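You operate a simulated robot arm through the tools that you are given. There is no shell and no other tool.

Carry out the task below with a simulated robot arm. There is one attempt and no reset: what you move stays moved.

Task
Rub the smear off the window pane, then wind the blind down.
Fine: the catch goes to wind and back to hold; put the brown cloth back on the sill. What is to be rubbed or washed off counts as gone when no trace of it is left.

It is judged by the outcome, as a careful person would: the job done as asked, and still so three seconds after it is handed in. It fails if anything else is knocked over, pushed out of place, dropped, spilled or broken. Flat cloth is picked up by pressing the open fingertips on it (5 to 10 N) and closing them slowly along it; thin cloth reads only 2 to 8 mm in the jaws.

Robot
A 6-joint arm with a two-finger gripper, fixed in place. Base frame: the origin is on the floor under the middle of its stand, x ahead of it, y to its left, z up. Readings come in m, degrees, newtons and seconds.
It reaches about 1.417 m from its shoulder. Its first joint turns from -166.0 to 166.0 degrees. Payload 3.43 kg.
Tool frame: the origin (TCP) lies between the finger pads and is the grasp point; the fingertips stand 0.02 m ahead of it; z points along the fingers, y is the line along which they close. The gripper opens to 0.19 m; its body begins 0.248 m behind the TCP.
Orientation is that of the tool frame in the base frame, as [roll, pitch, yaw] about the fixed x, y, z axes, in that order (R = Rz(yaw) Ry(pitch) Rx(roll)). With the fingers straight down and closing along the base's y, the tool's x points along the base's -x, its y along +y and its z along -z.

Tools
- The arm moves only by the tool drive_tool. Its argument "moves" is a list that holds one entry, the list of rows, each a list of 6 numbers: the shift along the base's x, y, z in units of 100 mm (1.0 is 100 mm), then the turn, a rotation vector about the base's x, y, z in units of 60 degrees (1.0 is 60 degrees). In form: [[[tx, ty, tz, wx, wy, wz], ...]]. A call has 1 to 20 rows; each row is the pose to reach, as a shift and turn from the pose commanded when the call began. "jaw" is the gripper command, from -1 (shut) to 1 (fully open), values between in proportion, set as the call begins (left out, the last holds). A call with a number of a shift or a turn outside -1 to 1 is refused whole. Each row takes 0.2 s and may step no farther than 0.05 m and 8.6 degrees from the row before; otherwise, or with a gripper value out of range, the whole call is refused. Where a pose cannot be reached the arm comes as near as it can. A force on the tool above 60 N (or 10 N above the force at the start of the call, whichever is more), or a blocked arm, ends the call early, and 0.2 s more pass. The fingers move at their own pace (about 0.153 m/s each) and stop on an object; they squeeze with about 23 N. The grip force told is the motor's: it shows also when the fingers shut on nothing. Time passes only in rows, and 0.2 s behind the last, so rows that repeat a pose let the fingers close. It gives the time, the measured TCP pose, the force on the tool (base axes), the opening and the grip force at its end, in the units of the frame above (readings bear some noise), with the torque about the TCP (base axes, N m) and any sound that the robot's microphone picked up.
- Cameras (640 x 400 px; columns grow to the right, rows downward): "scene" is fixed at [0.0613, -0.494, 1.8639]; the picture's right is [0.12, -0.99, 0.00], its down [-0.81, -0.09, -0.59] and it looks along [0.58, 0.07, -0.81] (base axes); focal length 214 px, centre (320, 200). "wrist" rides on the gripper at [0.07, -0.008, -0.288] in the tool frame; the picture's right is [0.12, 0.99, 0.00], its down [-0.96, 0.12, -0.25] and it looks along [-0.25, 0.03, 0.97] (tool axes); focal length 261 px, centre (320, 200). There is no depth. A picture from a camera that has moved, and an enlarged one, comes with that camera's place and axes in the base frame and with its lens. The place of the scene camera against the robot may be out by one fixed shift of up to 0.025 m in any direction.
- camera(camera): a new picture of that camera. No time passes.
- move_column(by): moves the trunk up (or, below 0, down) by that many m; the arm rides with it, the base frame stays. It gives what a move gives, with no picture.
- enlarge(camera, box): a new picture of the part [left, top, right, bottom] of that camera's present view, enlarged. No time passes.
- hand_in(): hands the job in; it is judged then, once.

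Places have to be worked out from the pictures, the camera data and where the tool is seen. Open the gripper and draw the arm clear of the work before you hand the job in, unless the task says otherwise.

The tools are called after "Emit:" as name(argument=value, ...) on one line, values as JSON. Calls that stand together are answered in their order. drive_tool: Moves the arm, as the interface text tells. Its arguments: {"type":"object","properties":{"moves":{"type":"array","items":{"type":"array","items":{"type":"array","items":{"type":"number"}}}},"jaw":{"type":"number"}},"required":["moves"]} The other tools are called the same way: move_column (by) moves the trunk up or down; camera (camera) takes a picture; enlarge (camera, box) takes an enlarged picture of a part of a camera's view; hand_in () hands the job in.

At the start:

```text
clock: 0.0
ee_pos: [0.5647, -0.2666, 1.522]
tcp_rot: [-179.9, 0.0, -180.0]
wrist_force: [0.4, 0.1, -0.7]
moment: [0.0, 0.0, 0.0]
gripper_width: 0.19
grasp_force: 0.1
trunk travel left (down, up): [-0.375, 0.065]
```

scene: 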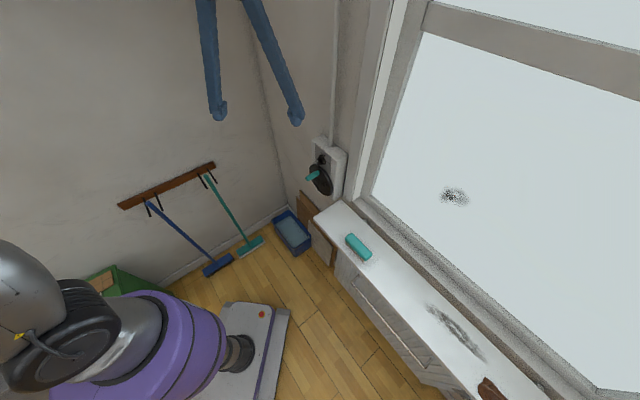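
wrist: 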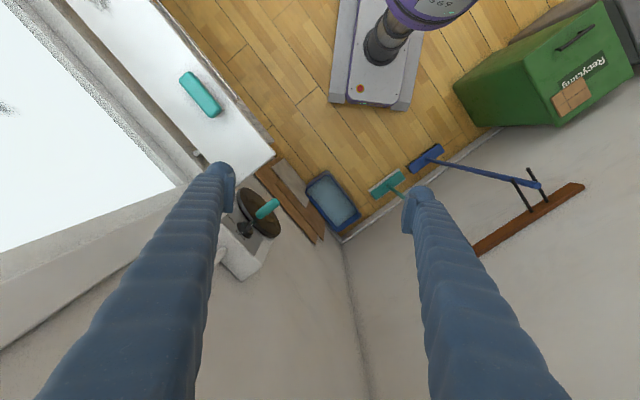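

The first pictures show a window, a sill with a teal item, a smear on the pane, another on the sill, a brown thing at the sill's far end and a crank with a catch on the wall. I'll enlarge these areas to identify them.

Emit:
enlarge(camera="scene", box=[280, 120, 400, 280])

Emit:
enlarge(camera="scene", box=[400, 280, 640, 400])

Emit:
enlarge(camera="scene", box=[360, 0, 640, 240])

Emit:
enlarge(camera="wrist", box=[160, 60, 360, 290])

```text
2.50 times, centred on (340, 200) of scene
camera zoom: at [0.0613, -0.494, 1.8639], right [0.12, -0.99, 0.0], down [-0.81, -0.09, -0.59], along [0.58, 0.07, -0.81], focal length 536 px, centre (270, 200)
```

zoom: 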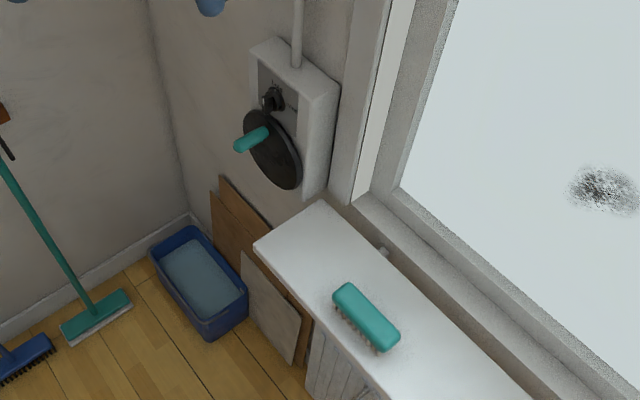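

```text
2.67 times, centred on (520, 340) of scene
camera zoom: at [0.0613, -0.494, 1.8639], right [0.12, -0.99, 0.0], down [-0.81, -0.09, -0.59], along [0.58, 0.07, -0.81], focal length 572 px, centre (-213, -173)
```

zoom: 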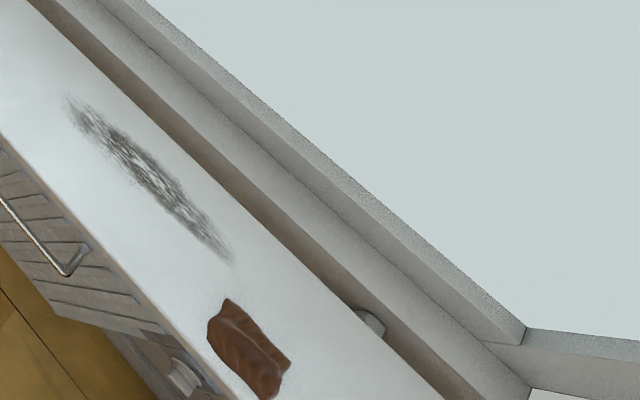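

```text
1.67 times, centred on (500, 120) of scene
camera zoom: at [0.0613, -0.494, 1.8639], right [0.12, -0.99, 0.0], down [-0.81, -0.09, -0.59], along [0.58, 0.07, -0.81], focal length 358 px, centre (20, 333)
```

zoom: 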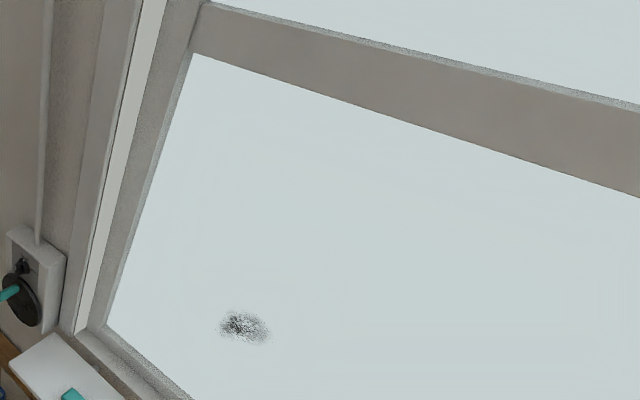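

```text
1.74 times, centred on (260, 175) of wrist
camera zoom: at [0.4949, -0.2751, 1.8088], right [-0.12, 0.99, 0.0], down [0.96, 0.12, 0.25], along [0.25, 0.03, -0.97], focal length 453 px, centre (424, 244)
```

zoom: 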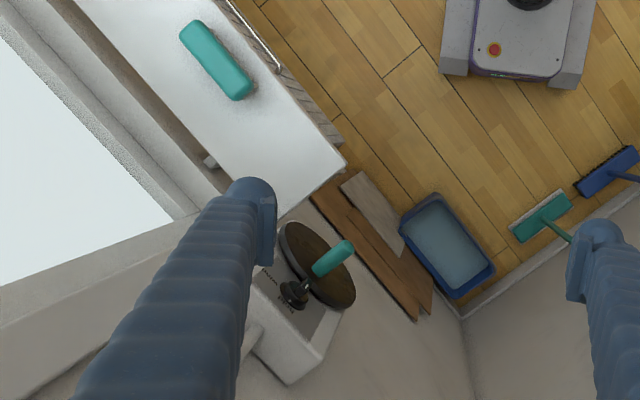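

The sill top works out near z≈1.0 m, with the window wall running diagonally along about (-0.72,-0.69) and the brown cloth near (0.02,-1.02,1.0). I start moving toward the cloth, turning the gripper so it closes parallel to the sill.

Emit:
drive_tool(moves=[[[-0.167, -0.167, -0.1, 0, 0, -0.128], [-0.333, -0.333, -0.2, 0, 0, -0.257], [-0.5, -0.5, -0.3, 0, 0, -0.385], [-0.667, -0.667, -0.4, 0, 0, -0.513], [-0.833, -0.833, -0.5, 0, 0, -0.642], [-1, -1, -0.6, 0, 0, -0.77]]], jaw=1)

```text
clock: 1.4
ee_pos: [0.4631, -0.3673, 1.4631]
tcp_rot: [-180.0, 0.0, 133.7]
wrist_force: [-0.2, 0.3, -0.1]
moment: [0.03, -0.03, 0.0]
gripper_width: 0.19
grasp_force: 0.1
trunk travel left (down, up): [-0.375, 0.065]
```

The move went as commanded. I take a wrist picture to measure the sill, brush and crank from this angle.

Emit:
camera(camera="wrist")

Emit:
camera(camera="scene")

```text
taken
camera wrist: at [0.4099, -0.3223, 1.7494], right [0.64, 0.77, 0.0], down [0.75, -0.62, 0.25], along [0.19, -0.16, -0.97], focal length 261 px, centre (320, 200)
```

wrist: 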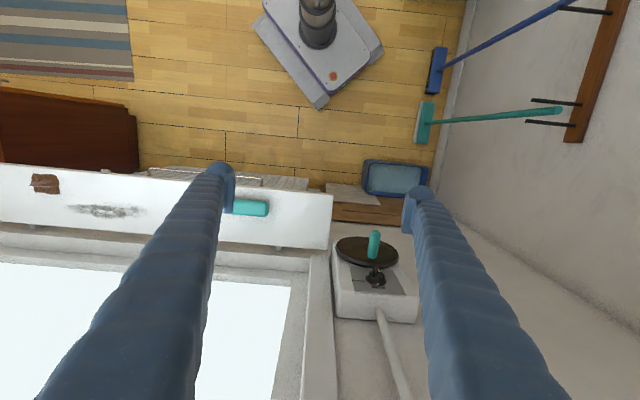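

```text
taken
```

scene: 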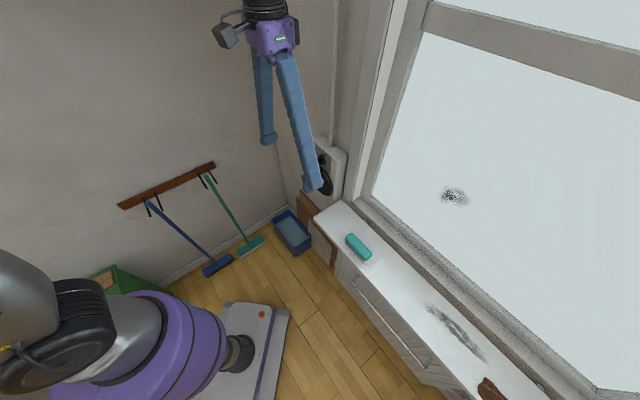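

The wall is at 45°: sill front edge at n≈0.69 (n=(x−y)/√2), pane at n≈0.967, smear at t≈0.25 z≈1.33, cloth around (0.012,-1.035,1.0). I continue toward the cloth with a small yaw correction to 135°.

Emit:
drive_tool(moves=[[[-0.22, -0.333, -0.1, 0, 0, 0.007], [-0.43, -0.667, -0.2, 0, 0, 0.014], [-0.65, -1, -0.3, 0, 0, 0.021]]])

Emit:
drive_tool(moves=[[[-0.22, -0.333, -0.1, 0, 0, 0], [-0.43, -0.667, -0.2, 0, 0, 0], [-0.65, -1, -0.3, 0, 0, 0]]])

Emit:
drive_tool(moves=[[[-0.22, -0.333, -0.1, 0, 0, 0], [-0.43, -0.667, -0.2, 0, 0, 0], [-0.65, -1, -0.3, 0, 0, 0]]])

Emit:
drive_tool(moves=[[[-0.22, -0.333, -0.1, 0, 0, 0], [-0.43, -0.667, -0.2, 0, 0, 0], [-0.65, -1, -0.3, 0, 0, 0]]])

```text
clock: 2.2
ee_pos: [0.3972, -0.4675, 1.4316]
tcp_rot: [-180.0, -0.1, 134.9]
wrist_force: [-0.3, 0.0, 0.0]
moment: [0.04, -0.05, 0.07]
gripper_width: 0.19
grasp_force: 0.1
trunk travel left (down, up): [-0.375, 0.065]
```

```text
clock: 3.0
ee_pos: [0.3326, -0.565, 1.4022]
tcp_rot: [180.0, 0.0, 135.1]
wrist_force: [-0.7, 0.1, 0.4]
moment: [-0.02, -0.05, 0.0]
gripper_width: 0.1901
grasp_force: 0.0
trunk travel left (down, up): [-0.375, 0.065]
```

```text
clock: 3.8
ee_pos: [0.268, -0.6679, 1.3722]
tcp_rot: [179.9, 0.1, 135.2]
wrist_force: [0.0, -0.7, 0.2]
moment: [-0.03, -0.03, 0.02]
gripper_width: 0.19
grasp_force: 0.0
trunk travel left (down, up): [-0.375, 0.065]
```

```text
clock: 4.6
ee_pos: [0.2008, -0.7669, 1.3417]
tcp_rot: [-180.0, -0.1, 135.1]
wrist_force: [-0.1, -0.5, -0.3]
moment: [-0.04, -0.07, 0.02]
gripper_width: 0.1898
grasp_force: 0.1
trunk travel left (down, up): [-0.375, 0.065]
```

The moves track well; the TCP is now at (0.20,-0.77,1.34). I check the wrist view to refine the cloth's place before going lower.

Emit:
camera(camera="wrist")

Emit:
camera(camera="scene")

```text
taken
camera wrist: at [0.1461, -0.7238, 1.6293], right [0.62, 0.79, 0.0], down [0.76, -0.6, 0.25], along [0.2, -0.15, -0.97], focal length 261 px, centre (320, 200)
```

wrist: 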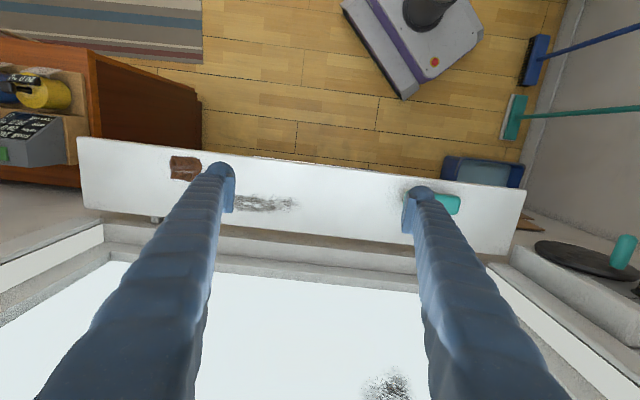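

```text
taken
```

scene: 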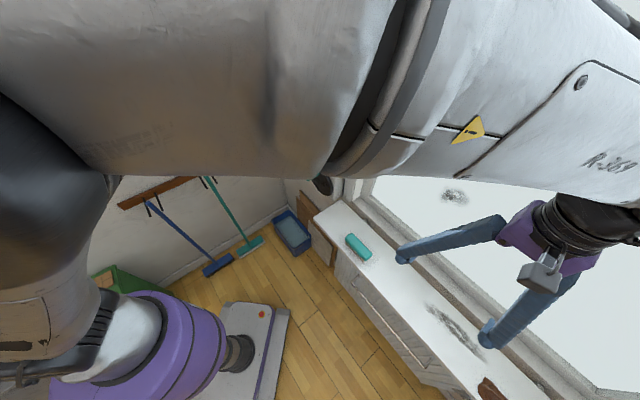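

The cloth appears at (0.012,-1.028), t≈0.718 n≈0.735, clear of the sill smear. I move over it and descend to z≈1.16.

Emit:
drive_tool(moves=[[[-0.21, -0.29, -0.2, 0, 0, 0], [-0.42, -0.58, -0.4, 0, 0, 0], [-0.63, -0.87, -0.6, 0, 0, 0]]])

Emit:
drive_tool(moves=[[[-0.21, -0.29, -0.2, 0, 0, 0], [-0.42, -0.58, -0.4, 0, 0, 0], [-0.63, -0.87, -0.6, 0, 0, 0]]])

Emit:
drive_tool(moves=[[[-0.21, -0.29, -0.2, 0, 0, 0], [-0.42, -0.58, -0.4, 0, 0, 0], [-0.63, -0.87, -0.6, 0, 0, 0]]])

Emit:
camera(camera="wrist")

```text
clock: 5.4
ee_pos: [0.1387, -0.8548, 1.2804]
tcp_rot: [-180.0, -0.1, 135.0]
wrist_force: [0.1, 0.4, 0.8]
moment: [-0.03, -0.08, 0.0]
gripper_width: 0.1899
grasp_force: 0.0
trunk travel left (down, up): [-0.375, 0.065]
```

```text
clock: 6.2
ee_pos: [0.0755, -0.9411, 1.2227]
tcp_rot: [179.9, 0.0, 135.1]
wrist_force: [-0.8, 0.4, 1.1]
moment: [-0.04, -0.11, -0.01]
gripper_width: 0.1898
grasp_force: 0.0
trunk travel left (down, up): [-0.375, 0.065]
```

```text
clock: 7.0
ee_pos: [0.0163, -0.9878, 1.1611]
tcp_rot: [180.0, 0.1, 135.0]
wrist_force: [-0.4, -0.2, -0.1]
moment: [0.05, -0.1, -0.01]
gripper_width: 0.1898
grasp_force: 0.0
out of reach, approached as far as the arm can: row 2, 3
trunk travel left (down, up): [-0.375, 0.065]
```

```text
taken
camera wrist: at [-0.0372, -0.9448, 1.4481], right [0.62, 0.79, 0.0], down [0.76, -0.6, 0.25], along [0.2, -0.15, -0.97], focal length 261 px, centre (320, 200)
```

wrist: 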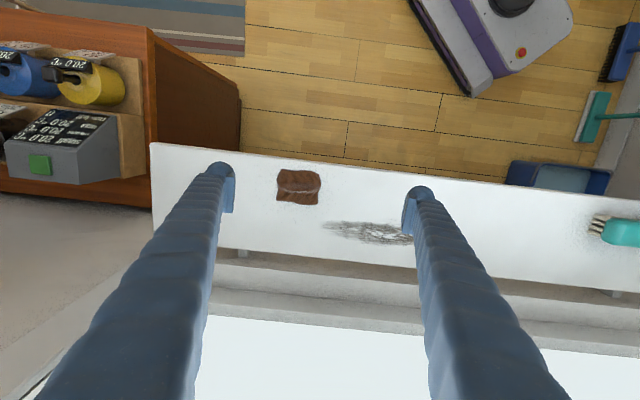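

The arm hit its reach limit at (0.016,-0.988) with the fingers vertical; the cloth is at (0.013,-1.030). I tilt the tool about the sill direction by ~25° so the wrist comes back toward the robot, which keeps both fingertips level.

Emit:
drive_tool(moves=[[[0, 0, 0, -0.074, -0.074, 0], [0, 0, 0, -0.148, -0.148, 0], [0, 0, 0, -0.222, -0.222, 0], [0, 0, 0, -0.295, -0.295, 0], [0, 0, 0, -0.295, -0.295, 0]]])

```text
clock: 8.2
ee_pos: [0.0203, -0.9882, 1.1623]
tcp_rot: [-179.9, 25.1, 135.1]
wrist_force: [0.2, 1.3, 1.0]
moment: [-0.04, 0.07, -0.02]
gripper_width: 0.1901
grasp_force: 0.1
trunk travel left (down, up): [-0.375, 0.065]
```

Tilting worked and the pose is now free of the limit. I move above the cloth centre and down to z≈1.07.

Emit:
drive_tool(moves=[[[-0.07, -0.18, -0.3, 0, 0, 0], [-0.13, -0.36, -0.6, 0, 0, 0], [-0.13, -0.36, -0.9, 0, 0, 0]]])

Emit:
camera(camera="wrist")

```text
clock: 9.0
ee_pos: [0.0059, -1.025, 1.072]
tcp_rot: [180.0, 25.1, 135.0]
wrist_force: [-0.3, -0.1, 0.3]
moment: [-0.01, 0.01, -0.01]
gripper_width: 0.19
grasp_force: 0.1
trunk travel left (down, up): [-0.375, 0.065]
```

```text
taken
camera wrist: at [-0.1301, -0.8987, 1.3024], right [0.63, 0.78, -0.05], down [0.62, -0.46, 0.63], along [0.47, -0.43, -0.77], focal length 261 px, centre (320, 200)
```

wrist: 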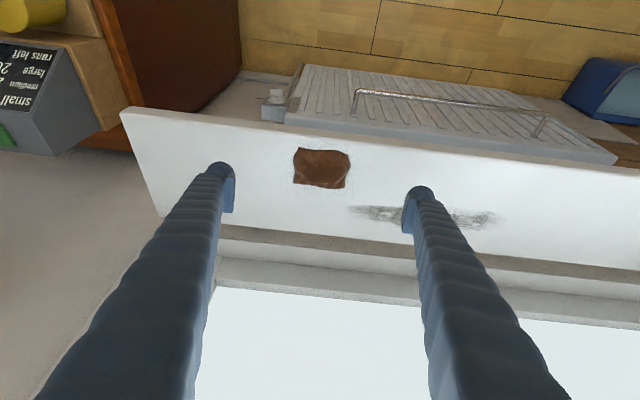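

The cloth is centred under the fingers. I lower to about 1 cm above the sill, then will feel for contact in small steps.

Emit:
drive_tool(moves=[[[0, 0, -0.2, 0, 0, 0], [0, 0, -0.35, 0, 0, 0], [0, 0, -0.44, 0, 0, 0]]])

Emit:
drive_tool(moves=[[[0, 0, -0.02, 0, 0, 0], [0, 0, -0.04, 0, 0, 0]]])

Emit:
camera(camera="wrist")

```text
clock: 9.8
ee_pos: [0.0067, -1.0245, 1.0285]
tcp_rot: [180.0, 25.1, 134.9]
wrist_force: [-0.7, 0.6, 0.4]
moment: [-0.03, 0.01, -0.02]
gripper_width: 0.1898
grasp_force: 0.0
trunk travel left (down, up): [-0.375, 0.065]
```

```text
clock: 10.4
ee_pos: [0.0064, -1.0241, 1.0247]
tcp_rot: [180.0, 25.0, 135.0]
wrist_force: [-0.7, -0.6, -0.2]
moment: [0.0, -0.03, 0.0]
gripper_width: 0.1899
grasp_force: 0.1
trunk travel left (down, up): [-0.375, 0.065]
```

```text
taken
camera wrist: at [-0.1298, -0.8986, 1.2545], right [0.63, 0.78, -0.05], down [0.62, -0.46, 0.63], along [0.47, -0.43, -0.77], focal length 261 px, centre (320, 200)
```

wrist: 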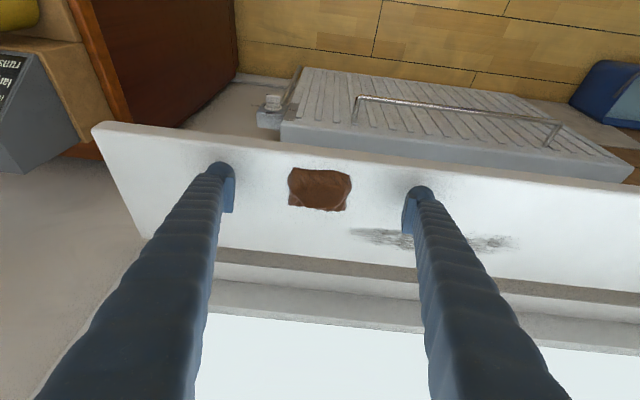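

Fingertips straddle the cloth evenly with no contact yet. I step down slowly to find contact.

Emit:
drive_tool(moves=[[[0, 0, -0.02, 0, 0, 0], [0, 0, -0.04, 0, 0, 0]]])

Emit:
drive_tool(moves=[[[0, 0, -0.01, 0, 0, 0], [0, 0, -0.02, 0, 0, 0]]])

```text
clock: 11.0
ee_pos: [0.0072, -1.0244, 1.0202]
tcp_rot: [-179.9, 25.1, 135.1]
wrist_force: [-0.3, 0.3, -0.7]
moment: [0.05, 0.0, 0.01]
gripper_width: 0.1902
grasp_force: 0.0
trunk travel left (down, up): [-0.375, 0.065]
```

```text
clock: 11.6
ee_pos: [0.0061, -1.0224, 1.0178]
tcp_rot: [-180.0, 25.1, 135.2]
wrist_force: [-0.2, 0.2, -0.4]
moment: [-0.01, 0.01, -0.03]
gripper_width: 0.1901
grasp_force: 0.0
trunk travel left (down, up): [-0.375, 0.065]
```

Still no contact at z=1.018. I continue in small steps.

Emit:
drive_tool(moves=[[[0, 0, -0.01, 0, 0, 0], [0, 0, -0.02, 0, 0, 0]]])

Emit:
drive_tool(moves=[[[0, 0, -0.01, 0, 0, 0], [0, 0, -0.02, 0, 0, 0]]])

```text
clock: 12.2
ee_pos: [0.0066, -1.0234, 1.0161]
tcp_rot: [180.0, 25.0, 135.0]
wrist_force: [0.6, -0.1, 0.8]
moment: [0.01, -0.02, 0.01]
gripper_width: 0.1902
grasp_force: 0.1
trunk travel left (down, up): [-0.375, 0.065]
```

```text
clock: 12.8
ee_pos: [0.0072, -1.0234, 1.0128]
tcp_rot: [-179.9, 24.9, 135.1]
wrist_force: [-0.1, 0.1, 0.0]
moment: [-0.01, -0.02, 0.02]
gripper_width: 0.1898
grasp_force: 0.1
trunk travel left (down, up): [-0.375, 0.065]
```

No contact at z=1.013 (tips ≈0.995), so the sill is a bit lower than estimated. I keep stepping down.

Emit:
drive_tool(moves=[[[0, 0, -0.01, 0, 0, 0], [0, 0, -0.02, 0, 0, 0]]])

Emit:
drive_tool(moves=[[[0, 0, -0.01, 0, 0, 0], [0, 0, -0.02, 0, 0, 0]]])

Emit:
drive_tool(moves=[[[0, 0, -0.01, 0, 0, 0], [0, 0, -0.02, 0, 0, 0]]])

```text
clock: 13.4
ee_pos: [0.0071, -1.0227, 1.0129]
tcp_rot: [-180.0, 25.1, 135.1]
wrist_force: [0.0, 0.3, 5.9]
moment: [0.4, -0.26, 0.05]
gripper_width: 0.1901
grasp_force: 0.0
trunk travel left (down, up): [-0.375, 0.065]
```

```text
clock: 14.0
ee_pos: [0.0078, -1.0238, 1.0124]
tcp_rot: [-179.8, 25.2, 135.0]
wrist_force: [-0.7, -0.1, 18.5]
moment: [1.48, -1.17, 0.02]
gripper_width: 0.1898
grasp_force: 0.1
trunk travel left (down, up): [-0.375, 0.065]
```

```text
clock: 14.6
ee_pos: [0.0064, -1.0242, 1.0129]
tcp_rot: [-179.8, 25.3, 135.2]
wrist_force: [-0.5, -2.4, 38.1]
moment: [3.21, -2.53, -0.05]
gripper_width: 0.19
grasp_force: 0.1
trunk travel left (down, up): [-0.375, 0.065]
```

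Force rose to 38 N, all on the right-hand finger by the moment reading. I back off about 4 mm and look before closing.

Emit:
drive_tool(moves=[[[0, 0, 0.02, 0, 0, 0], [0, 0, 0.037, 0, 0, 0]]])

Emit:
camera(camera="wrist")

Emit:
enlarge(camera="wrist", box=[180, 130, 480, 270])

Emit:
camera(camera="scene")

```text
clock: 15.2
ee_pos: [0.0066, -1.0242, 1.0133]
tcp_rot: [-179.9, 25.1, 135.0]
wrist_force: [3.0, -10.3, 25.8]
moment: [1.46, -1.16, -1.43]
gripper_width: 0.1903
grasp_force: 0.0
trunk travel left (down, up): [-0.375, 0.065]
```

```text
taken
camera wrist: at [-0.1296, -0.898, 1.243], right [0.63, 0.78, -0.05], down [0.62, -0.46, 0.63], along [0.47, -0.43, -0.77], focal length 261 px, centre (320, 200)
```

wrist: 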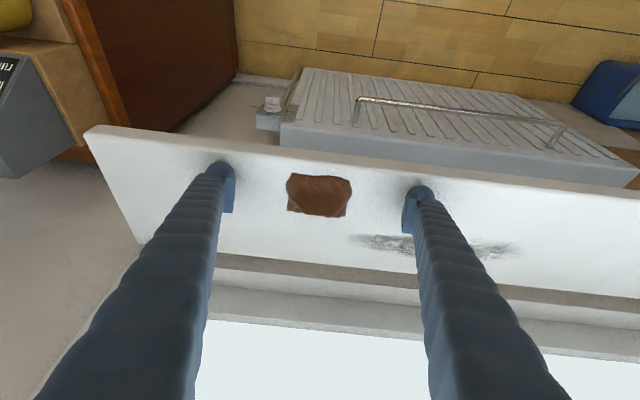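

```text
2.13 times, centred on (330, 200) of wrist
camera zoom: at [-0.1296, -0.898, 1.243], right [0.63, 0.78, -0.05], down [0.62, -0.46, 0.63], along [0.47, -0.43, -0.77], focal length 556 px, centre (299, 200)
```

zoom: 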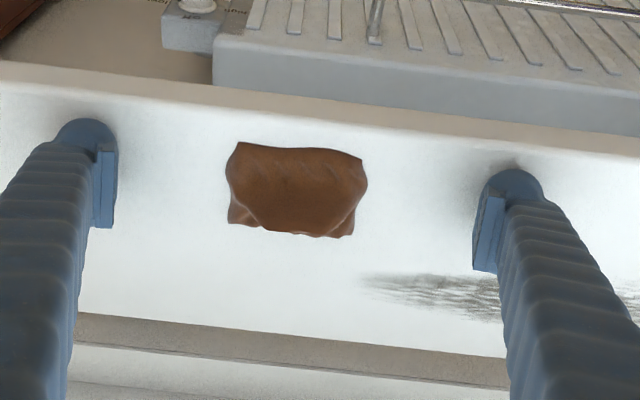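

```text
taken
```

scene: 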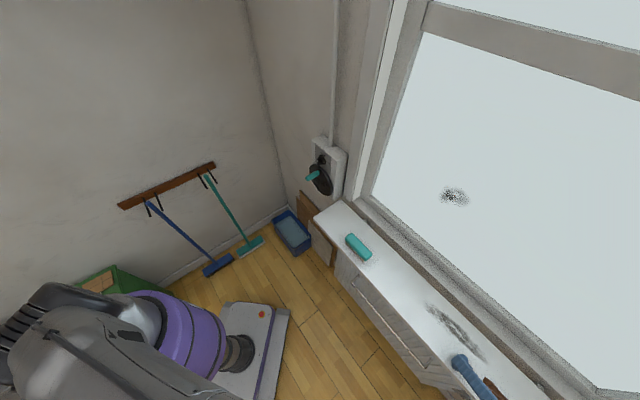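

The fingers are outside the cloth (it is only ~7 cm wide), so I lift about 2 cm, narrow the jaw to ~6 cm so both tips land on the cloth, then press.

Emit:
drive_tool(moves=[[[0, 0, 0.1, 0, 0, 0], [0, 0, 0.2, 0, 0, 0]]])

Emit:
drive_tool(moves=[[[0, 0, 0, 0, 0, 0], [0, 0, 0, 0, 0, 0], [0, 0, 0, 0, 0, 0]]], jaw=-0.4)

Emit:
camera(camera="wrist")

```text
clock: 15.8
ee_pos: [0.0066, -1.0242, 1.0299]
tcp_rot: [179.9, 24.9, 135.2]
wrist_force: [-0.4, -0.5, 0.3]
moment: [-0.02, 0.0, 0.0]
gripper_width: 0.1901
grasp_force: 0.1
trunk travel left (down, up): [-0.375, 0.065]
```

```text
clock: 16.6
ee_pos: [0.0065, -1.0244, 1.0316]
tcp_rot: [180.0, 24.9, 135.2]
wrist_force: [-0.3, -0.4, 0.1]
moment: [-0.02, 0.0, -0.01]
gripper_width: 0.0568
grasp_force: 0.0
trunk travel left (down, up): [-0.375, 0.065]
```

```text
taken
camera wrist: at [-0.1292, -0.8986, 1.2622], right [0.63, 0.78, -0.05], down [0.62, -0.46, 0.63], along [0.47, -0.43, -0.77], focal length 261 px, centre (320, 200)
```

wrist: 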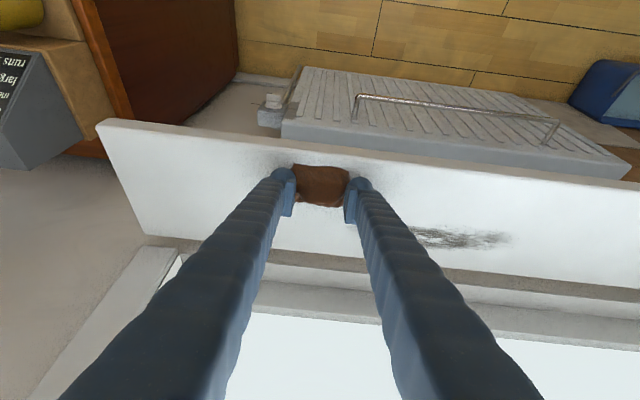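

Both tips now overlie the cloth's edges. I descend carefully, in single small steps, to 5–10 N.

Emit:
drive_tool(moves=[[[0, 0, -0.06, 0, 0, 0], [0, 0, -0.12, 0, 0, 0]]])

Emit:
drive_tool(moves=[[[0, 0, -0.01, 0, 0, 0], [0, 0, -0.02, 0, 0, 0]]])

```text
clock: 17.2
ee_pos: [0.0064, -1.0236, 1.0278]
tcp_rot: [-179.7, 25.4, 135.1]
wrist_force: [-1.7, 2.6, 43.6]
moment: [1.01, -0.43, 0.14]
gripper_width: 0.0576
grasp_force: 0.3
trunk travel left (down, up): [-0.375, 0.065]
```

```text
clock: 17.8
ee_pos: [0.0057, -1.0281, 1.0282]
tcp_rot: [-179.5, 25.6, 135.1]
wrist_force: [2.8, -0.5, 16.2]
moment: [0.42, -0.34, -0.09]
gripper_width: 0.0588
grasp_force: 1.4
trunk travel left (down, up): [-0.375, 0.065]
stopped in row 2: the force on the tool passed its limit at 61 N (the readings are from after the stop); the commanded pose is now the measured one
```

Contact came higher than expected (z≈1.028), so the folded cloth is thick. I look closely before continuing.

Emit:
enlarge(camera="wrist", box=[250, 140, 400, 240])

Emit:
enlarge(camera="scene", box=[440, 320, 560, 400])

```text
4.00 times, centred on (325, 190) of wrist
camera zoom: at [-0.1296, -0.9, 1.2568], right [0.63, 0.78, -0.06], down [0.62, -0.45, 0.64], along [0.47, -0.44, -0.77], focal length 1043 px, centre (300, 240)
```

zoom: 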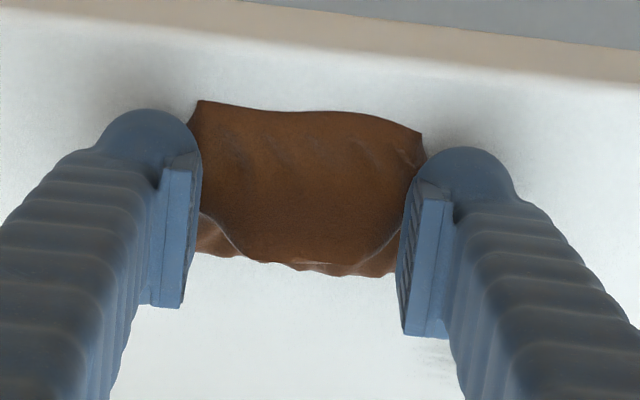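

```text
5.00 times, centred on (500, 360) of scene
camera zoom: at [0.0613, -0.494, 1.8639], right [0.12, -0.99, 0.0], down [-0.81, -0.09, -0.59], along [0.58, 0.07, -0.81], focal length 1072 px, centre (-580, -600)
```

zoom: 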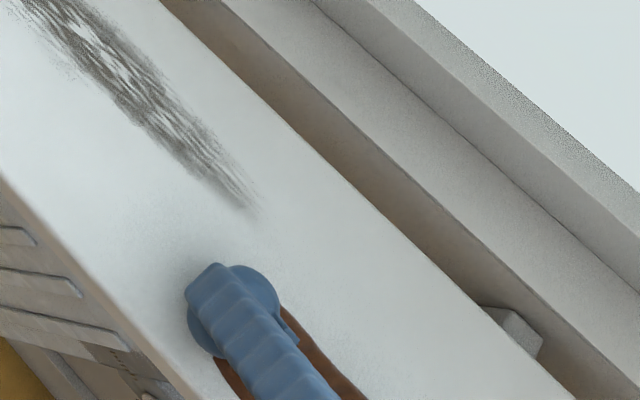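

The pads are pressing on the cloth edges. I ease the press toward 5–10 N before closing.

Emit:
drive_tool(moves=[[[0, 0, 0.008, 0, 0, 0], [0, 0, 0.008, 0, 0, 0]]])

```text
clock: 18.4
ee_pos: [0.0071, -1.028, 1.0287]
tcp_rot: [-179.5, 25.5, 135.2]
wrist_force: [1.8, -2.3, 23.2]
moment: [0.4, -0.28, -0.05]
gripper_width: 0.0579
grasp_force: 0.6
trunk travel left (down, up): [-0.375, 0.065]
```

Force still 23 N; I raise another 1.5 mm.

Emit:
drive_tool(moves=[[[0, 0, 0.015, 0, 0, 0], [0, 0, 0.015, 0, 0, 0]]])

```text
clock: 19.0
ee_pos: [0.0061, -1.0277, 1.0276]
tcp_rot: [-179.6, 25.4, 135.2]
wrist_force: [3.3, -3.6, 18.0]
moment: [-0.1, 0.14, 0.01]
gripper_width: 0.058
grasp_force: 23.1
trunk travel left (down, up): [-0.375, 0.065]
```

The grip force now reads 23 N at 58 mm; I look again to see how the cloth sits between the pads.

Emit:
enlarge(camera="wrist", box=[250, 140, 400, 240])

```text
4.00 times, centred on (325, 190) of wrist
camera zoom: at [-0.1291, -0.8998, 1.2572], right [0.63, 0.78, -0.06], down [0.62, -0.46, 0.64], along [0.47, -0.43, -0.77], focal length 1043 px, centre (300, 240)
```

zoom: 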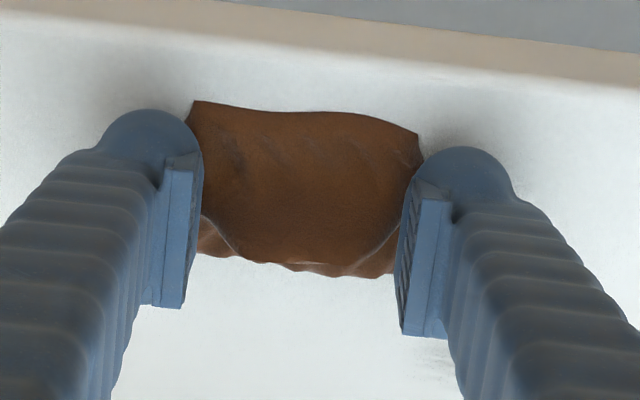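

I ease up slightly more and begin closing in small jaw steps.

Emit:
drive_tool(moves=[[[0, 0, 0.012, 0, 0, 0], [0, 0, 0.012, 0, 0, 0]]], jaw=-0.46)

```text
clock: 19.6
ee_pos: [0.0059, -1.0272, 1.03]
tcp_rot: [-179.6, 25.4, 135.1]
wrist_force: [1.1, -0.2, 19.7]
moment: [0.07, 0.1, -0.01]
gripper_width: 0.0519
grasp_force: 0.4
trunk travel left (down, up): [-0.375, 0.065]
```

The fingers are closing (52 mm) while the force stays near 20 N as the cloth bunches. I raise a bit more and keep closing.

Emit:
drive_tool(moves=[[[0, 0, 0.015, 0, 0, 0], [0, 0, 0.015, 0, 0, 0]]], jaw=-0.52)

Emit:
enlarge(camera="wrist", box=[250, 140, 400, 240])

```text
clock: 20.2
ee_pos: [0.0061, -1.027, 1.0297]
tcp_rot: [-179.7, 25.3, 135.0]
wrist_force: [-0.9, -1.6, 17.5]
moment: [0.28, -0.06, 0.01]
gripper_width: 0.0474
grasp_force: 23.3
trunk travel left (down, up): [-0.375, 0.065]
```

```text
4.00 times, centred on (325, 190) of wrist
camera zoom: at [-0.1297, -0.8993, 1.2597], right [0.63, 0.78, -0.06], down [0.62, -0.46, 0.64], along [0.47, -0.43, -0.77], focal length 1043 px, centre (300, 240)
```

zoom: 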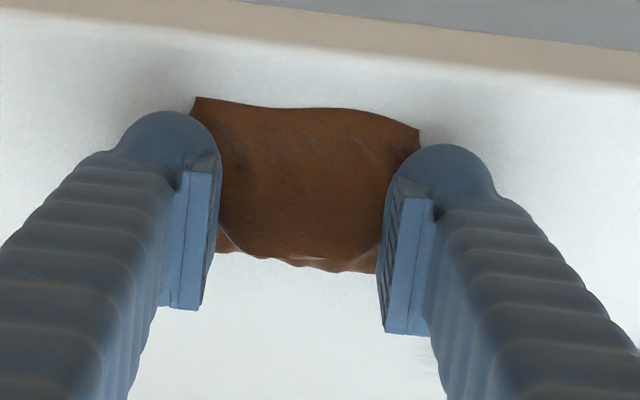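

The fingers slide over the cloth surface. I reduce the press to 5–10 N and continue closing.

Emit:
drive_tool(moves=[[[0, 0, 0.012, 0, 0, 0], [0, 0, 0.012, 0, 0, 0]]], jaw=-0.56)

Emit:
drive_tool(moves=[[[0, 0, 0.003, 0, 0, 0], [0, 0, 0.003, 0, 0, 0]]], jaw=-0.62)

```text
clock: 20.8
ee_pos: [0.0056, -1.0266, 1.0307]
tcp_rot: [-179.7, 25.3, 135.0]
wrist_force: [-0.8, -2.2, 10.7]
moment: [0.13, -0.03, -0.01]
gripper_width: 0.0473
grasp_force: 22.7
trunk travel left (down, up): [-0.375, 0.065]
```

```text
clock: 21.4
ee_pos: [0.0061, -1.0281, 1.031]
tcp_rot: [-179.6, 25.3, 135.1]
wrist_force: [-0.5, 1.2, 6.8]
moment: [0.2, -0.06, 0.0]
gripper_width: 0.0476
grasp_force: 23.0
trunk travel left (down, up): [-0.375, 0.065]
```

The fingers have stalled at 47.5 mm with 23 N grip, so something solid is between them. I fully command closed and wait, then check.

Emit:
drive_tool(moves=[[[0, 0, 0.0, 0, 0, 0], [0, 0, 0.0, 0, 0, 0], [0, 0, 0, 0, 0, 0]]], jaw=-0.8)

Emit:
enlarge(camera="wrist", box=[250, 140, 400, 240])

```text
clock: 22.2
ee_pos: [0.006, -1.0269, 1.0312]
tcp_rot: [-179.5, 25.3, 135.1]
wrist_force: [-0.7, 1.0, 5.0]
moment: [0.17, -0.07, 0.04]
gripper_width: 0.047
grasp_force: 22.7
trunk travel left (down, up): [-0.375, 0.065]
```

```text
4.00 times, centred on (325, 190) of wrist
camera zoom: at [-0.1297, -0.8997, 1.2603], right [0.63, 0.78, -0.06], down [0.62, -0.46, 0.63], along [0.47, -0.43, -0.77], focal length 1043 px, centre (300, 240)
```

zoom: 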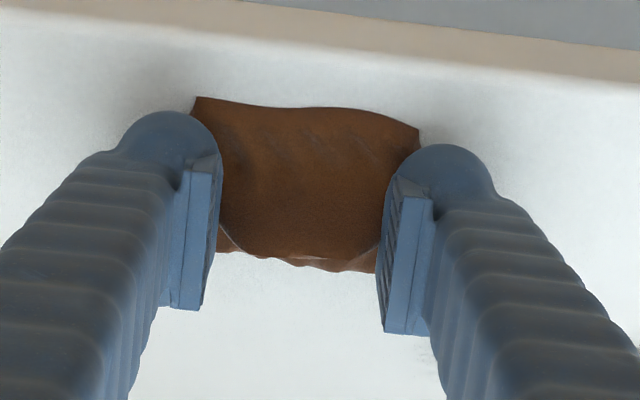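

The pads bear on the folded cloth at 47 mm with steady 23 N. I lift 2 cm gently to test the hold.

Emit:
drive_tool(moves=[[[0, 0, 0.05, 0, 0, 0], [0, 0, 0.12, 0, 0, 0], [0, 0, 0.2, 0, 0, 0]]])

Emit:
camera(camera="wrist")

Emit:
enlarge(camera="wrist", box=[250, 140, 400, 240])

```text
clock: 23.0
ee_pos: [0.006, -1.0282, 1.0505]
tcp_rot: [-179.6, 25.3, 135.3]
wrist_force: [0.3, -0.3, -0.7]
moment: [0.0, -0.01, 0.01]
gripper_width: 0.0472
grasp_force: 23.0
trunk travel left (down, up): [-0.375, 0.065]
```

```text
taken
camera wrist: at [-0.1294, -0.9004, 1.2806], right [0.63, 0.78, -0.06], down [0.62, -0.46, 0.63], along [0.47, -0.43, -0.77], focal length 261 px, centre (320, 200)
```

wrist: 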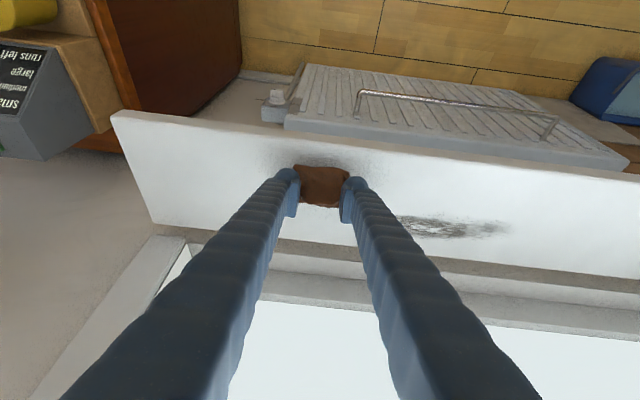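

```text
4.00 times, centred on (325, 190) of wrist
camera zoom: at [-0.1294, -0.9004, 1.2806], right [0.63, 0.78, -0.06], down [0.62, -0.46, 0.63], along [0.47, -0.43, -0.77], focal length 1043 px, centre (300, 240)
```

zoom: 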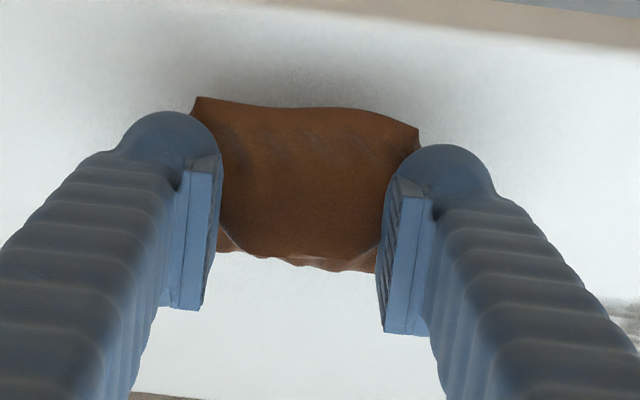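

The cloth is held and lifted. I carry it up and toward the pane smear, rotating the tool about the sill direction by 22.5° per call so the cloth's underside ends up facing the glass.

Emit:
drive_tool(moves=[[[0.147, 0.157, 0.333, -0.088, -0.088, 0], [0.293, 0.313, 0.667, -0.177, -0.177, 0], [0.44, 0.47, 1.0, -0.265, -0.265, 0]]])

Emit:
drive_tool(moves=[[[0.233, 0.2, 0.333, -0.088, -0.088, 0], [0.467, 0.4, 0.667, -0.177, -0.177, 0], [0.7, 0.6, 1.0, -0.265, -0.265, 0]]])

Emit:
camera(camera="wrist")

Emit:
camera(camera="scene")

```text
clock: 23.8
ee_pos: [0.0492, -0.9811, 1.1503]
tcp_rot: [-179.5, 47.9, 135.1]
wrist_force: [-0.1, -0.5, -0.6]
moment: [0.04, -0.02, 0.06]
gripper_width: 0.0466
grasp_force: 22.3
trunk travel left (down, up): [-0.375, 0.065]
```

```text
clock: 24.6
ee_pos: [0.1198, -0.9227, 1.2511]
tcp_rot: [-179.3, 70.4, 135.5]
wrist_force: [0.2, -0.4, -0.5]
moment: [0.01, -0.02, 0.07]
gripper_width: 0.0464
grasp_force: 22.9
trunk travel left (down, up): [-0.375, 0.065]
```

```text
taken
camera wrist: at [-0.0918, -0.7189, 1.2804], right [0.68, 0.73, -0.12], down [0.15, 0.02, 0.99], along [0.72, -0.69, -0.09], focal length 261 px, centre (320, 200)
```

wrist: 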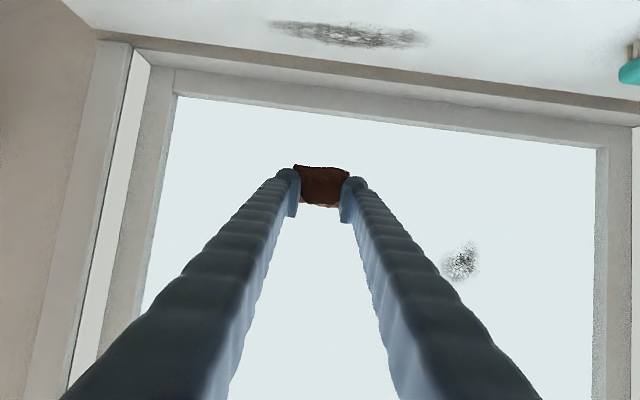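

```text
taken
```

scene: 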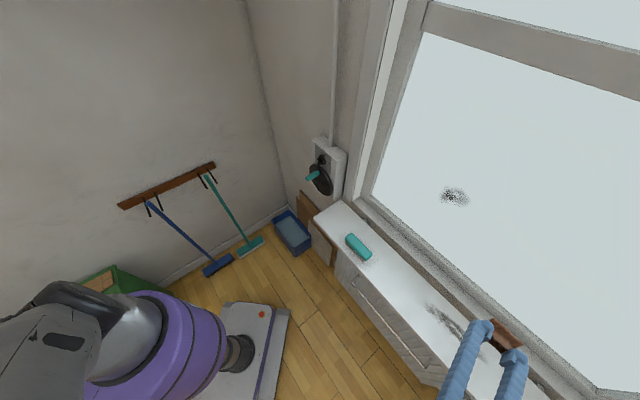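

The wrist view places the pane smear at t≈0.267, z≈1.323, about 8 cm across, and the pane spans t −0.01…0.88 from z 1.05 up. I continue rotating and moving toward a stand-off in front of it.

Emit:
drive_tool(moves=[[[0.267, 0.233, 0.233, -0.088, -0.088, 0], [0.533, 0.467, 0.467, -0.177, -0.177, 0], [0.8, 0.7, 0.7, -0.265, -0.265, 0]]])

Emit:
drive_tool(moves=[[[0.267, 0.167, 0, -0.088, -0.088, 0], [0.533, 0.333, 0, -0.177, -0.177, 0], [0.8, 0.5, 0, -0.265, -0.265, 0]]])

Emit:
camera(camera="wrist")

Emit:
camera(camera="scene")

```text
clock: 25.4
ee_pos: [0.1989, -0.858, 1.3252]
tcp_rot: [5.9, 87.3, -39.2]
wrist_force: [-0.3, -0.3, -0.2]
moment: [0.05, 0.02, -0.05]
gripper_width: 0.0461
grasp_force: 22.5
out of reach, approached as far as the arm can: row 3
trunk travel left (down, up): [-0.375, 0.065]
```

```text
clock: 26.2
ee_pos: [0.2765, -0.8873, 1.3524]
tcp_rot: [6.0, 64.6, -38.0]
wrist_force: [1.1, 0.0, -1.3]
moment: [0.01, -0.03, -0.15]
gripper_width: 0.0458
grasp_force: 23.1
out of reach, approached as far as the arm can: row 1, 2, 3
trunk travel left (down, up): [-0.375, 0.065]
```

```text
taken
camera wrist: at [0.1101, -0.7282, 1.1659], right [0.72, 0.69, -0.06], down [-0.4, 0.49, 0.77], along [0.56, -0.53, 0.64], focal length 261 px, centre (320, 200)
```

wrist: 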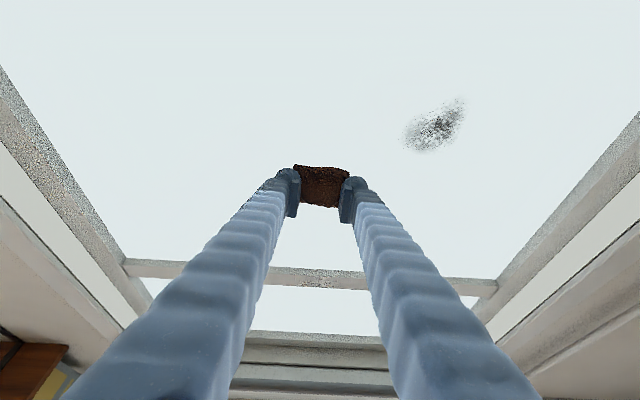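

```text
taken
```

scene: 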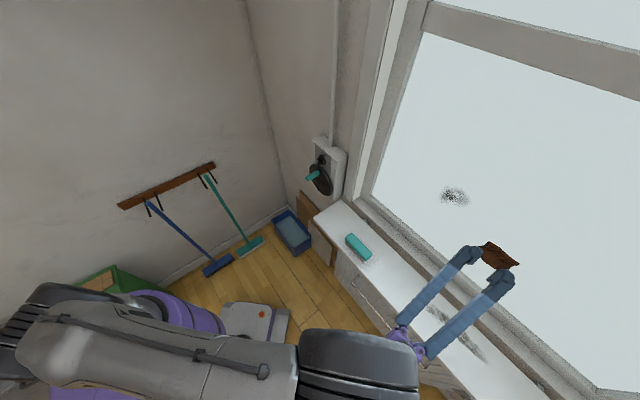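

The arm reported it couldn't follow fully, but the tool now points at the pane, 25° upward, at n≈0.82, t≈0.43. I move along toward the smear and see whether it tracks.

Emit:
drive_tool(moves=[[[0.25, 0.12, -0.05, 0, 0, 0], [0.5, 0.24, -0.1, 0, 0, 0], [0.75, 0.36, -0.16, 0, 0, 0]]])

```text
clock: 27.0
ee_pos: [0.3513, -0.8768, 1.3482]
tcp_rot: [9.1, 64.5, -34.7]
wrist_force: [0.5, -0.6, -0.5]
moment: [0.03, -0.04, -0.1]
gripper_width: 0.0457
grasp_force: 23.2
out of reach, approached as far as the arm can: row 1, 2, 3
trunk travel left (down, up): [-0.375, 0.065]
```

The arm is being limited and drifting in orientation. I look at its configuration before choosing another approach direction.

Emit:
camera(camera="scene")

Emit:
camera(camera="wrist")

```text
taken
```

scene: 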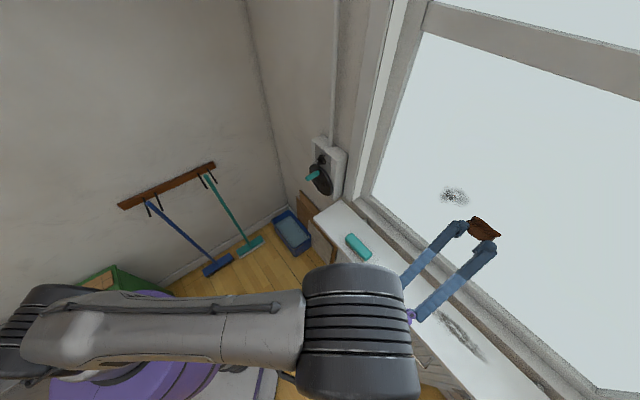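

```text
taken
camera wrist: at [0.1869, -0.7169, 1.1614], right [0.72, 0.7, -0.04], down [-0.42, 0.48, 0.77], along [0.56, -0.54, 0.64], focal length 261 px, centre (320, 200)
```

wrist: 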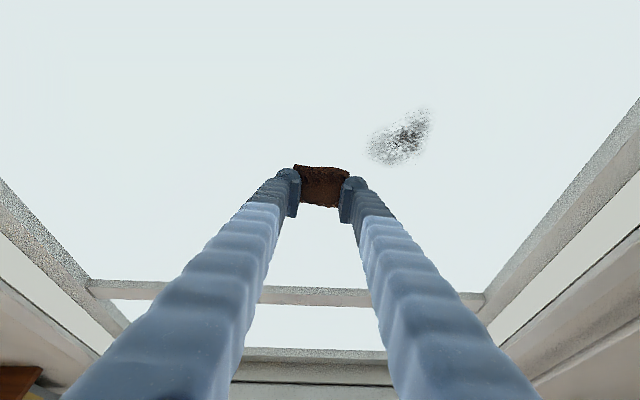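

The elbow is high and the forearm hangs down, so the wrist bend is at its limit. Lowering the trunk should relieve this; I lower it 0.1 m, which keeps the gripper above the sill, then raise the tool back.

Emit:
move_column(by=-0.1)

Emit:
drive_tool(moves=[[[0, 0, 0.33, 0, 0, 0], [0, 0, 0.67, 0, 0, 0], [0, 0, 0.9, 0, 0, 0]]])

```text
clock: 28.3
ee_pos: [0.3505, -0.8772, 1.249]
tcp_rot: [9.1, 64.5, -34.6]
wrist_force: [0.3, -0.3, -0.4]
moment: [0.01, 0.03, 0.03]
gripper_width: 0.0451
grasp_force: 22.8
trunk travel left (down, up): [-0.275, 0.165]
```

```text
clock: 29.1
ee_pos: [0.3492, -0.8762, 1.3381]
tcp_rot: [9.3, 64.5, -34.5]
wrist_force: [-0.2, -0.6, -0.2]
moment: [0.01, -0.01, -0.05]
gripper_width: 0.0455
grasp_force: 23.2
trunk travel left (down, up): [-0.275, 0.165]
```

That move tracked with no limit. I lower the trunk another 0.1 m and raise the tool again for more margin.

Emit:
move_column(by=-0.1)

Emit:
drive_tool(moves=[[[0, 0, 0.3, 0, 0, 0], [0, 0, 0.6, 0, 0, 0], [0, 0, 0.8, 0, 0, 0]]])

```text
clock: 30.5
ee_pos: [0.3492, -0.8775, 1.2395]
tcp_rot: [9.1, 64.4, -34.6]
wrist_force: [1.1, -0.7, -0.6]
moment: [0.02, 0.04, -0.02]
gripper_width: 0.0451
grasp_force: 22.9
trunk travel left (down, up): [-0.175, 0.265]
```

```text
clock: 31.3
ee_pos: [0.3506, -0.877, 1.3194]
tcp_rot: [9.2, 64.4, -34.6]
wrist_force: [-0.3, 0.0, 0.8]
moment: [0.02, 0.01, -0.01]
gripper_width: 0.0448
grasp_force: 23.1
trunk travel left (down, up): [-0.175, 0.265]
```

Now I square the tool roll (about −4° about its axis) and move to a stand-off 5 cm from the glass in front of the smear.

Emit:
drive_tool(moves=[[[0.27, 0.22, 0, -0.0154, 0.0153, -0.0102], [0.55, 0.43, 0, -0.0308, 0.0305, -0.0204], [0.82, 0.65, -0.03, -0.0462, 0.0458, -0.0306]]])

Emit:
camera(camera="wrist")

Emit:
camera(camera="scene")

```text
clock: 32.1
ee_pos: [0.432, -0.8231, 1.3229]
tcp_rot: [2.2, 64.9, -42.4]
wrist_force: [0.2, 0.1, -0.2]
moment: [-0.02, 0.03, -0.01]
gripper_width: 0.0445
grasp_force: 23.1
out of reach, approached as far as the arm can: row 3
trunk travel left (down, up): [-0.175, 0.265]
```

```text
taken
camera wrist: at [0.2644, -0.6664, 1.1381], right [0.73, 0.68, -0.09], down [-0.38, 0.51, 0.77], along [0.57, -0.53, 0.63], focal length 261 px, centre (320, 200)
```

wrist: 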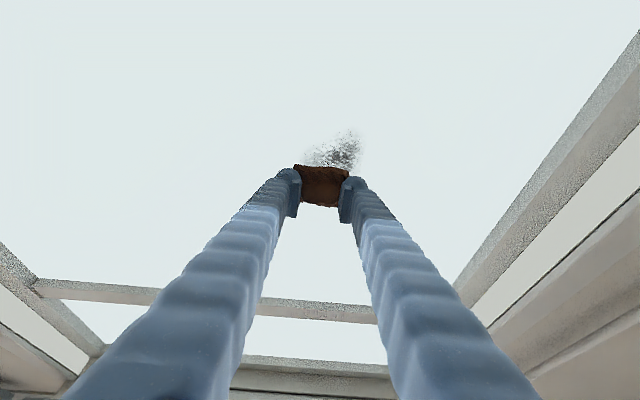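

```text
taken
```

scene: 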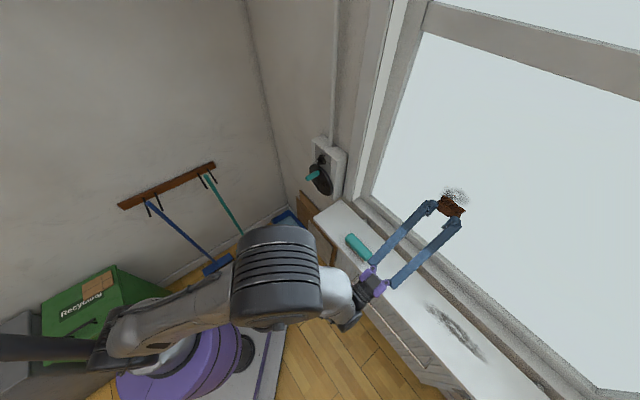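

The trunk change helped; the tool is at n≈0.888, t≈0.277, z≈1.323 with the smear (t 0.226–0.306, z 1.278–1.362) just ahead of the cloth. I advance 3 cm toward the glass.

Emit:
drive_tool(moves=[[[0.13, -0.04, -0.04, 0, 0, 0], [0.27, -0.15, -0.08, 0, 0, 0]]])

```text
clock: 32.7
ee_pos: [0.4584, -0.8405, 1.3157]
tcp_rot: [1.3, 64.9, -43.3]
wrist_force: [-0.1, 0.0, 0.7]
moment: [0.04, 0.02, 0.0]
gripper_width: 0.0443
grasp_force: 22.9
out of reach, approached as far as the arm can: row 1
trunk travel left (down, up): [-0.175, 0.265]
```

No contact yet at n=0.9185. I approach in 3 mm steps, one or two at a time.

Emit:
drive_tool(moves=[[[0.021, -0.021, 0, 0, 0, 0], [0.042, -0.042, 0, 0, 0, 0]]])

Emit:
drive_tool(moves=[[[0.014, -0.014, 0, 0, 0, 0], [0.028, -0.028, 0, 0, 0, 0]]])

```text
clock: 33.3
ee_pos: [0.4631, -0.8445, 1.3161]
tcp_rot: [0.9, 64.8, -43.7]
wrist_force: [-0.1, 0.4, -1.3]
moment: [0.01, -0.02, -0.03]
gripper_width: 0.0445
grasp_force: 23.5
trunk travel left (down, up): [-0.175, 0.265]
```

```text
clock: 33.9
ee_pos: [0.4666, -0.8452, 1.3158]
tcp_rot: [0.7, 64.9, -43.9]
wrist_force: [-0.2, -0.1, 0.3]
moment: [0.0, -0.01, 0.01]
gripper_width: 0.0442
grasp_force: 23.1
trunk travel left (down, up): [-0.175, 0.265]
```

No contact at n≈0.9275. I keep stepping in.

Emit:
drive_tool(moves=[[[0.014, -0.014, 0, 0, 0, 0], [0.028, -0.028, 0, 0, 0, 0]]])

Emit:
drive_tool(moves=[[[0.014, -0.014, 0, 0, 0, 0], [0.021, -0.021, 0, 0, 0, 0]]])

```text
clock: 34.5
ee_pos: [0.469, -0.85, 1.3165]
tcp_rot: [0.3, 64.7, -44.3]
wrist_force: [-0.3, -0.8, -0.4]
moment: [0.01, -0.03, 0.0]
gripper_width: 0.0445
grasp_force: 23.4
trunk travel left (down, up): [-0.175, 0.265]
```

```text
clock: 35.1
ee_pos: [0.4706, -0.8516, 1.3169]
tcp_rot: [0.4, 64.8, -44.4]
wrist_force: [-0.4, -0.3, 0.0]
moment: [-0.01, -0.02, -0.03]
gripper_width: 0.0441
grasp_force: 22.9
trunk travel left (down, up): [-0.175, 0.265]
```

Still free at n≈0.935. Continuing inward.

Emit:
drive_tool(moves=[[[0.014, -0.014, 0, 0, 0, 0], [0.028, -0.028, 0, 0, 0, 0]]])

Emit:
drive_tool(moves=[[[0.014, -0.014, 0, 0, 0, 0], [0.021, -0.021, 0, 0, 0, 0]]])

Emit:
camera(camera="wrist")

```text
clock: 35.7
ee_pos: [0.4727, -0.8538, 1.3146]
tcp_rot: [0.1, 64.9, -44.6]
wrist_force: [-0.2, 0.1, -0.4]
moment: [-0.02, -0.03, -0.01]
gripper_width: 0.0442
grasp_force: 23.3
trunk travel left (down, up): [-0.175, 0.265]
```

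```text
clock: 36.3
ee_pos: [0.4758, -0.8553, 1.3161]
tcp_rot: [0.1, 64.8, -44.6]
wrist_force: [-6.0, 7.8, -3.4]
moment: [-0.03, -0.01, -0.07]
gripper_width: 0.0441
grasp_force: 22.5
trunk travel left (down, up): [-0.175, 0.265]
```

```text
taken
camera wrist: at [0.3066, -0.6987, 1.1295], right [0.73, 0.67, -0.11], down [-0.37, 0.53, 0.77], along [0.57, -0.52, 0.63], focal length 261 px, centre (320, 200)
```

wrist: 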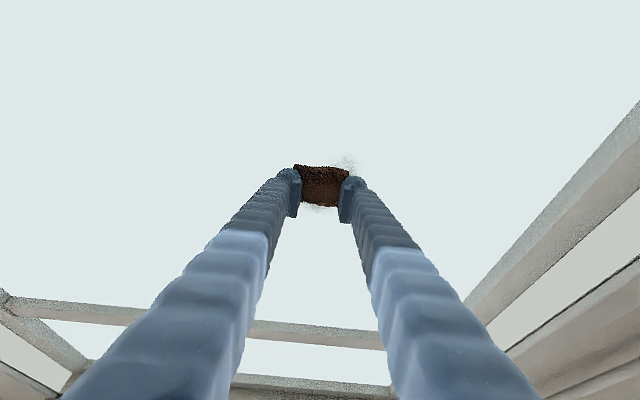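

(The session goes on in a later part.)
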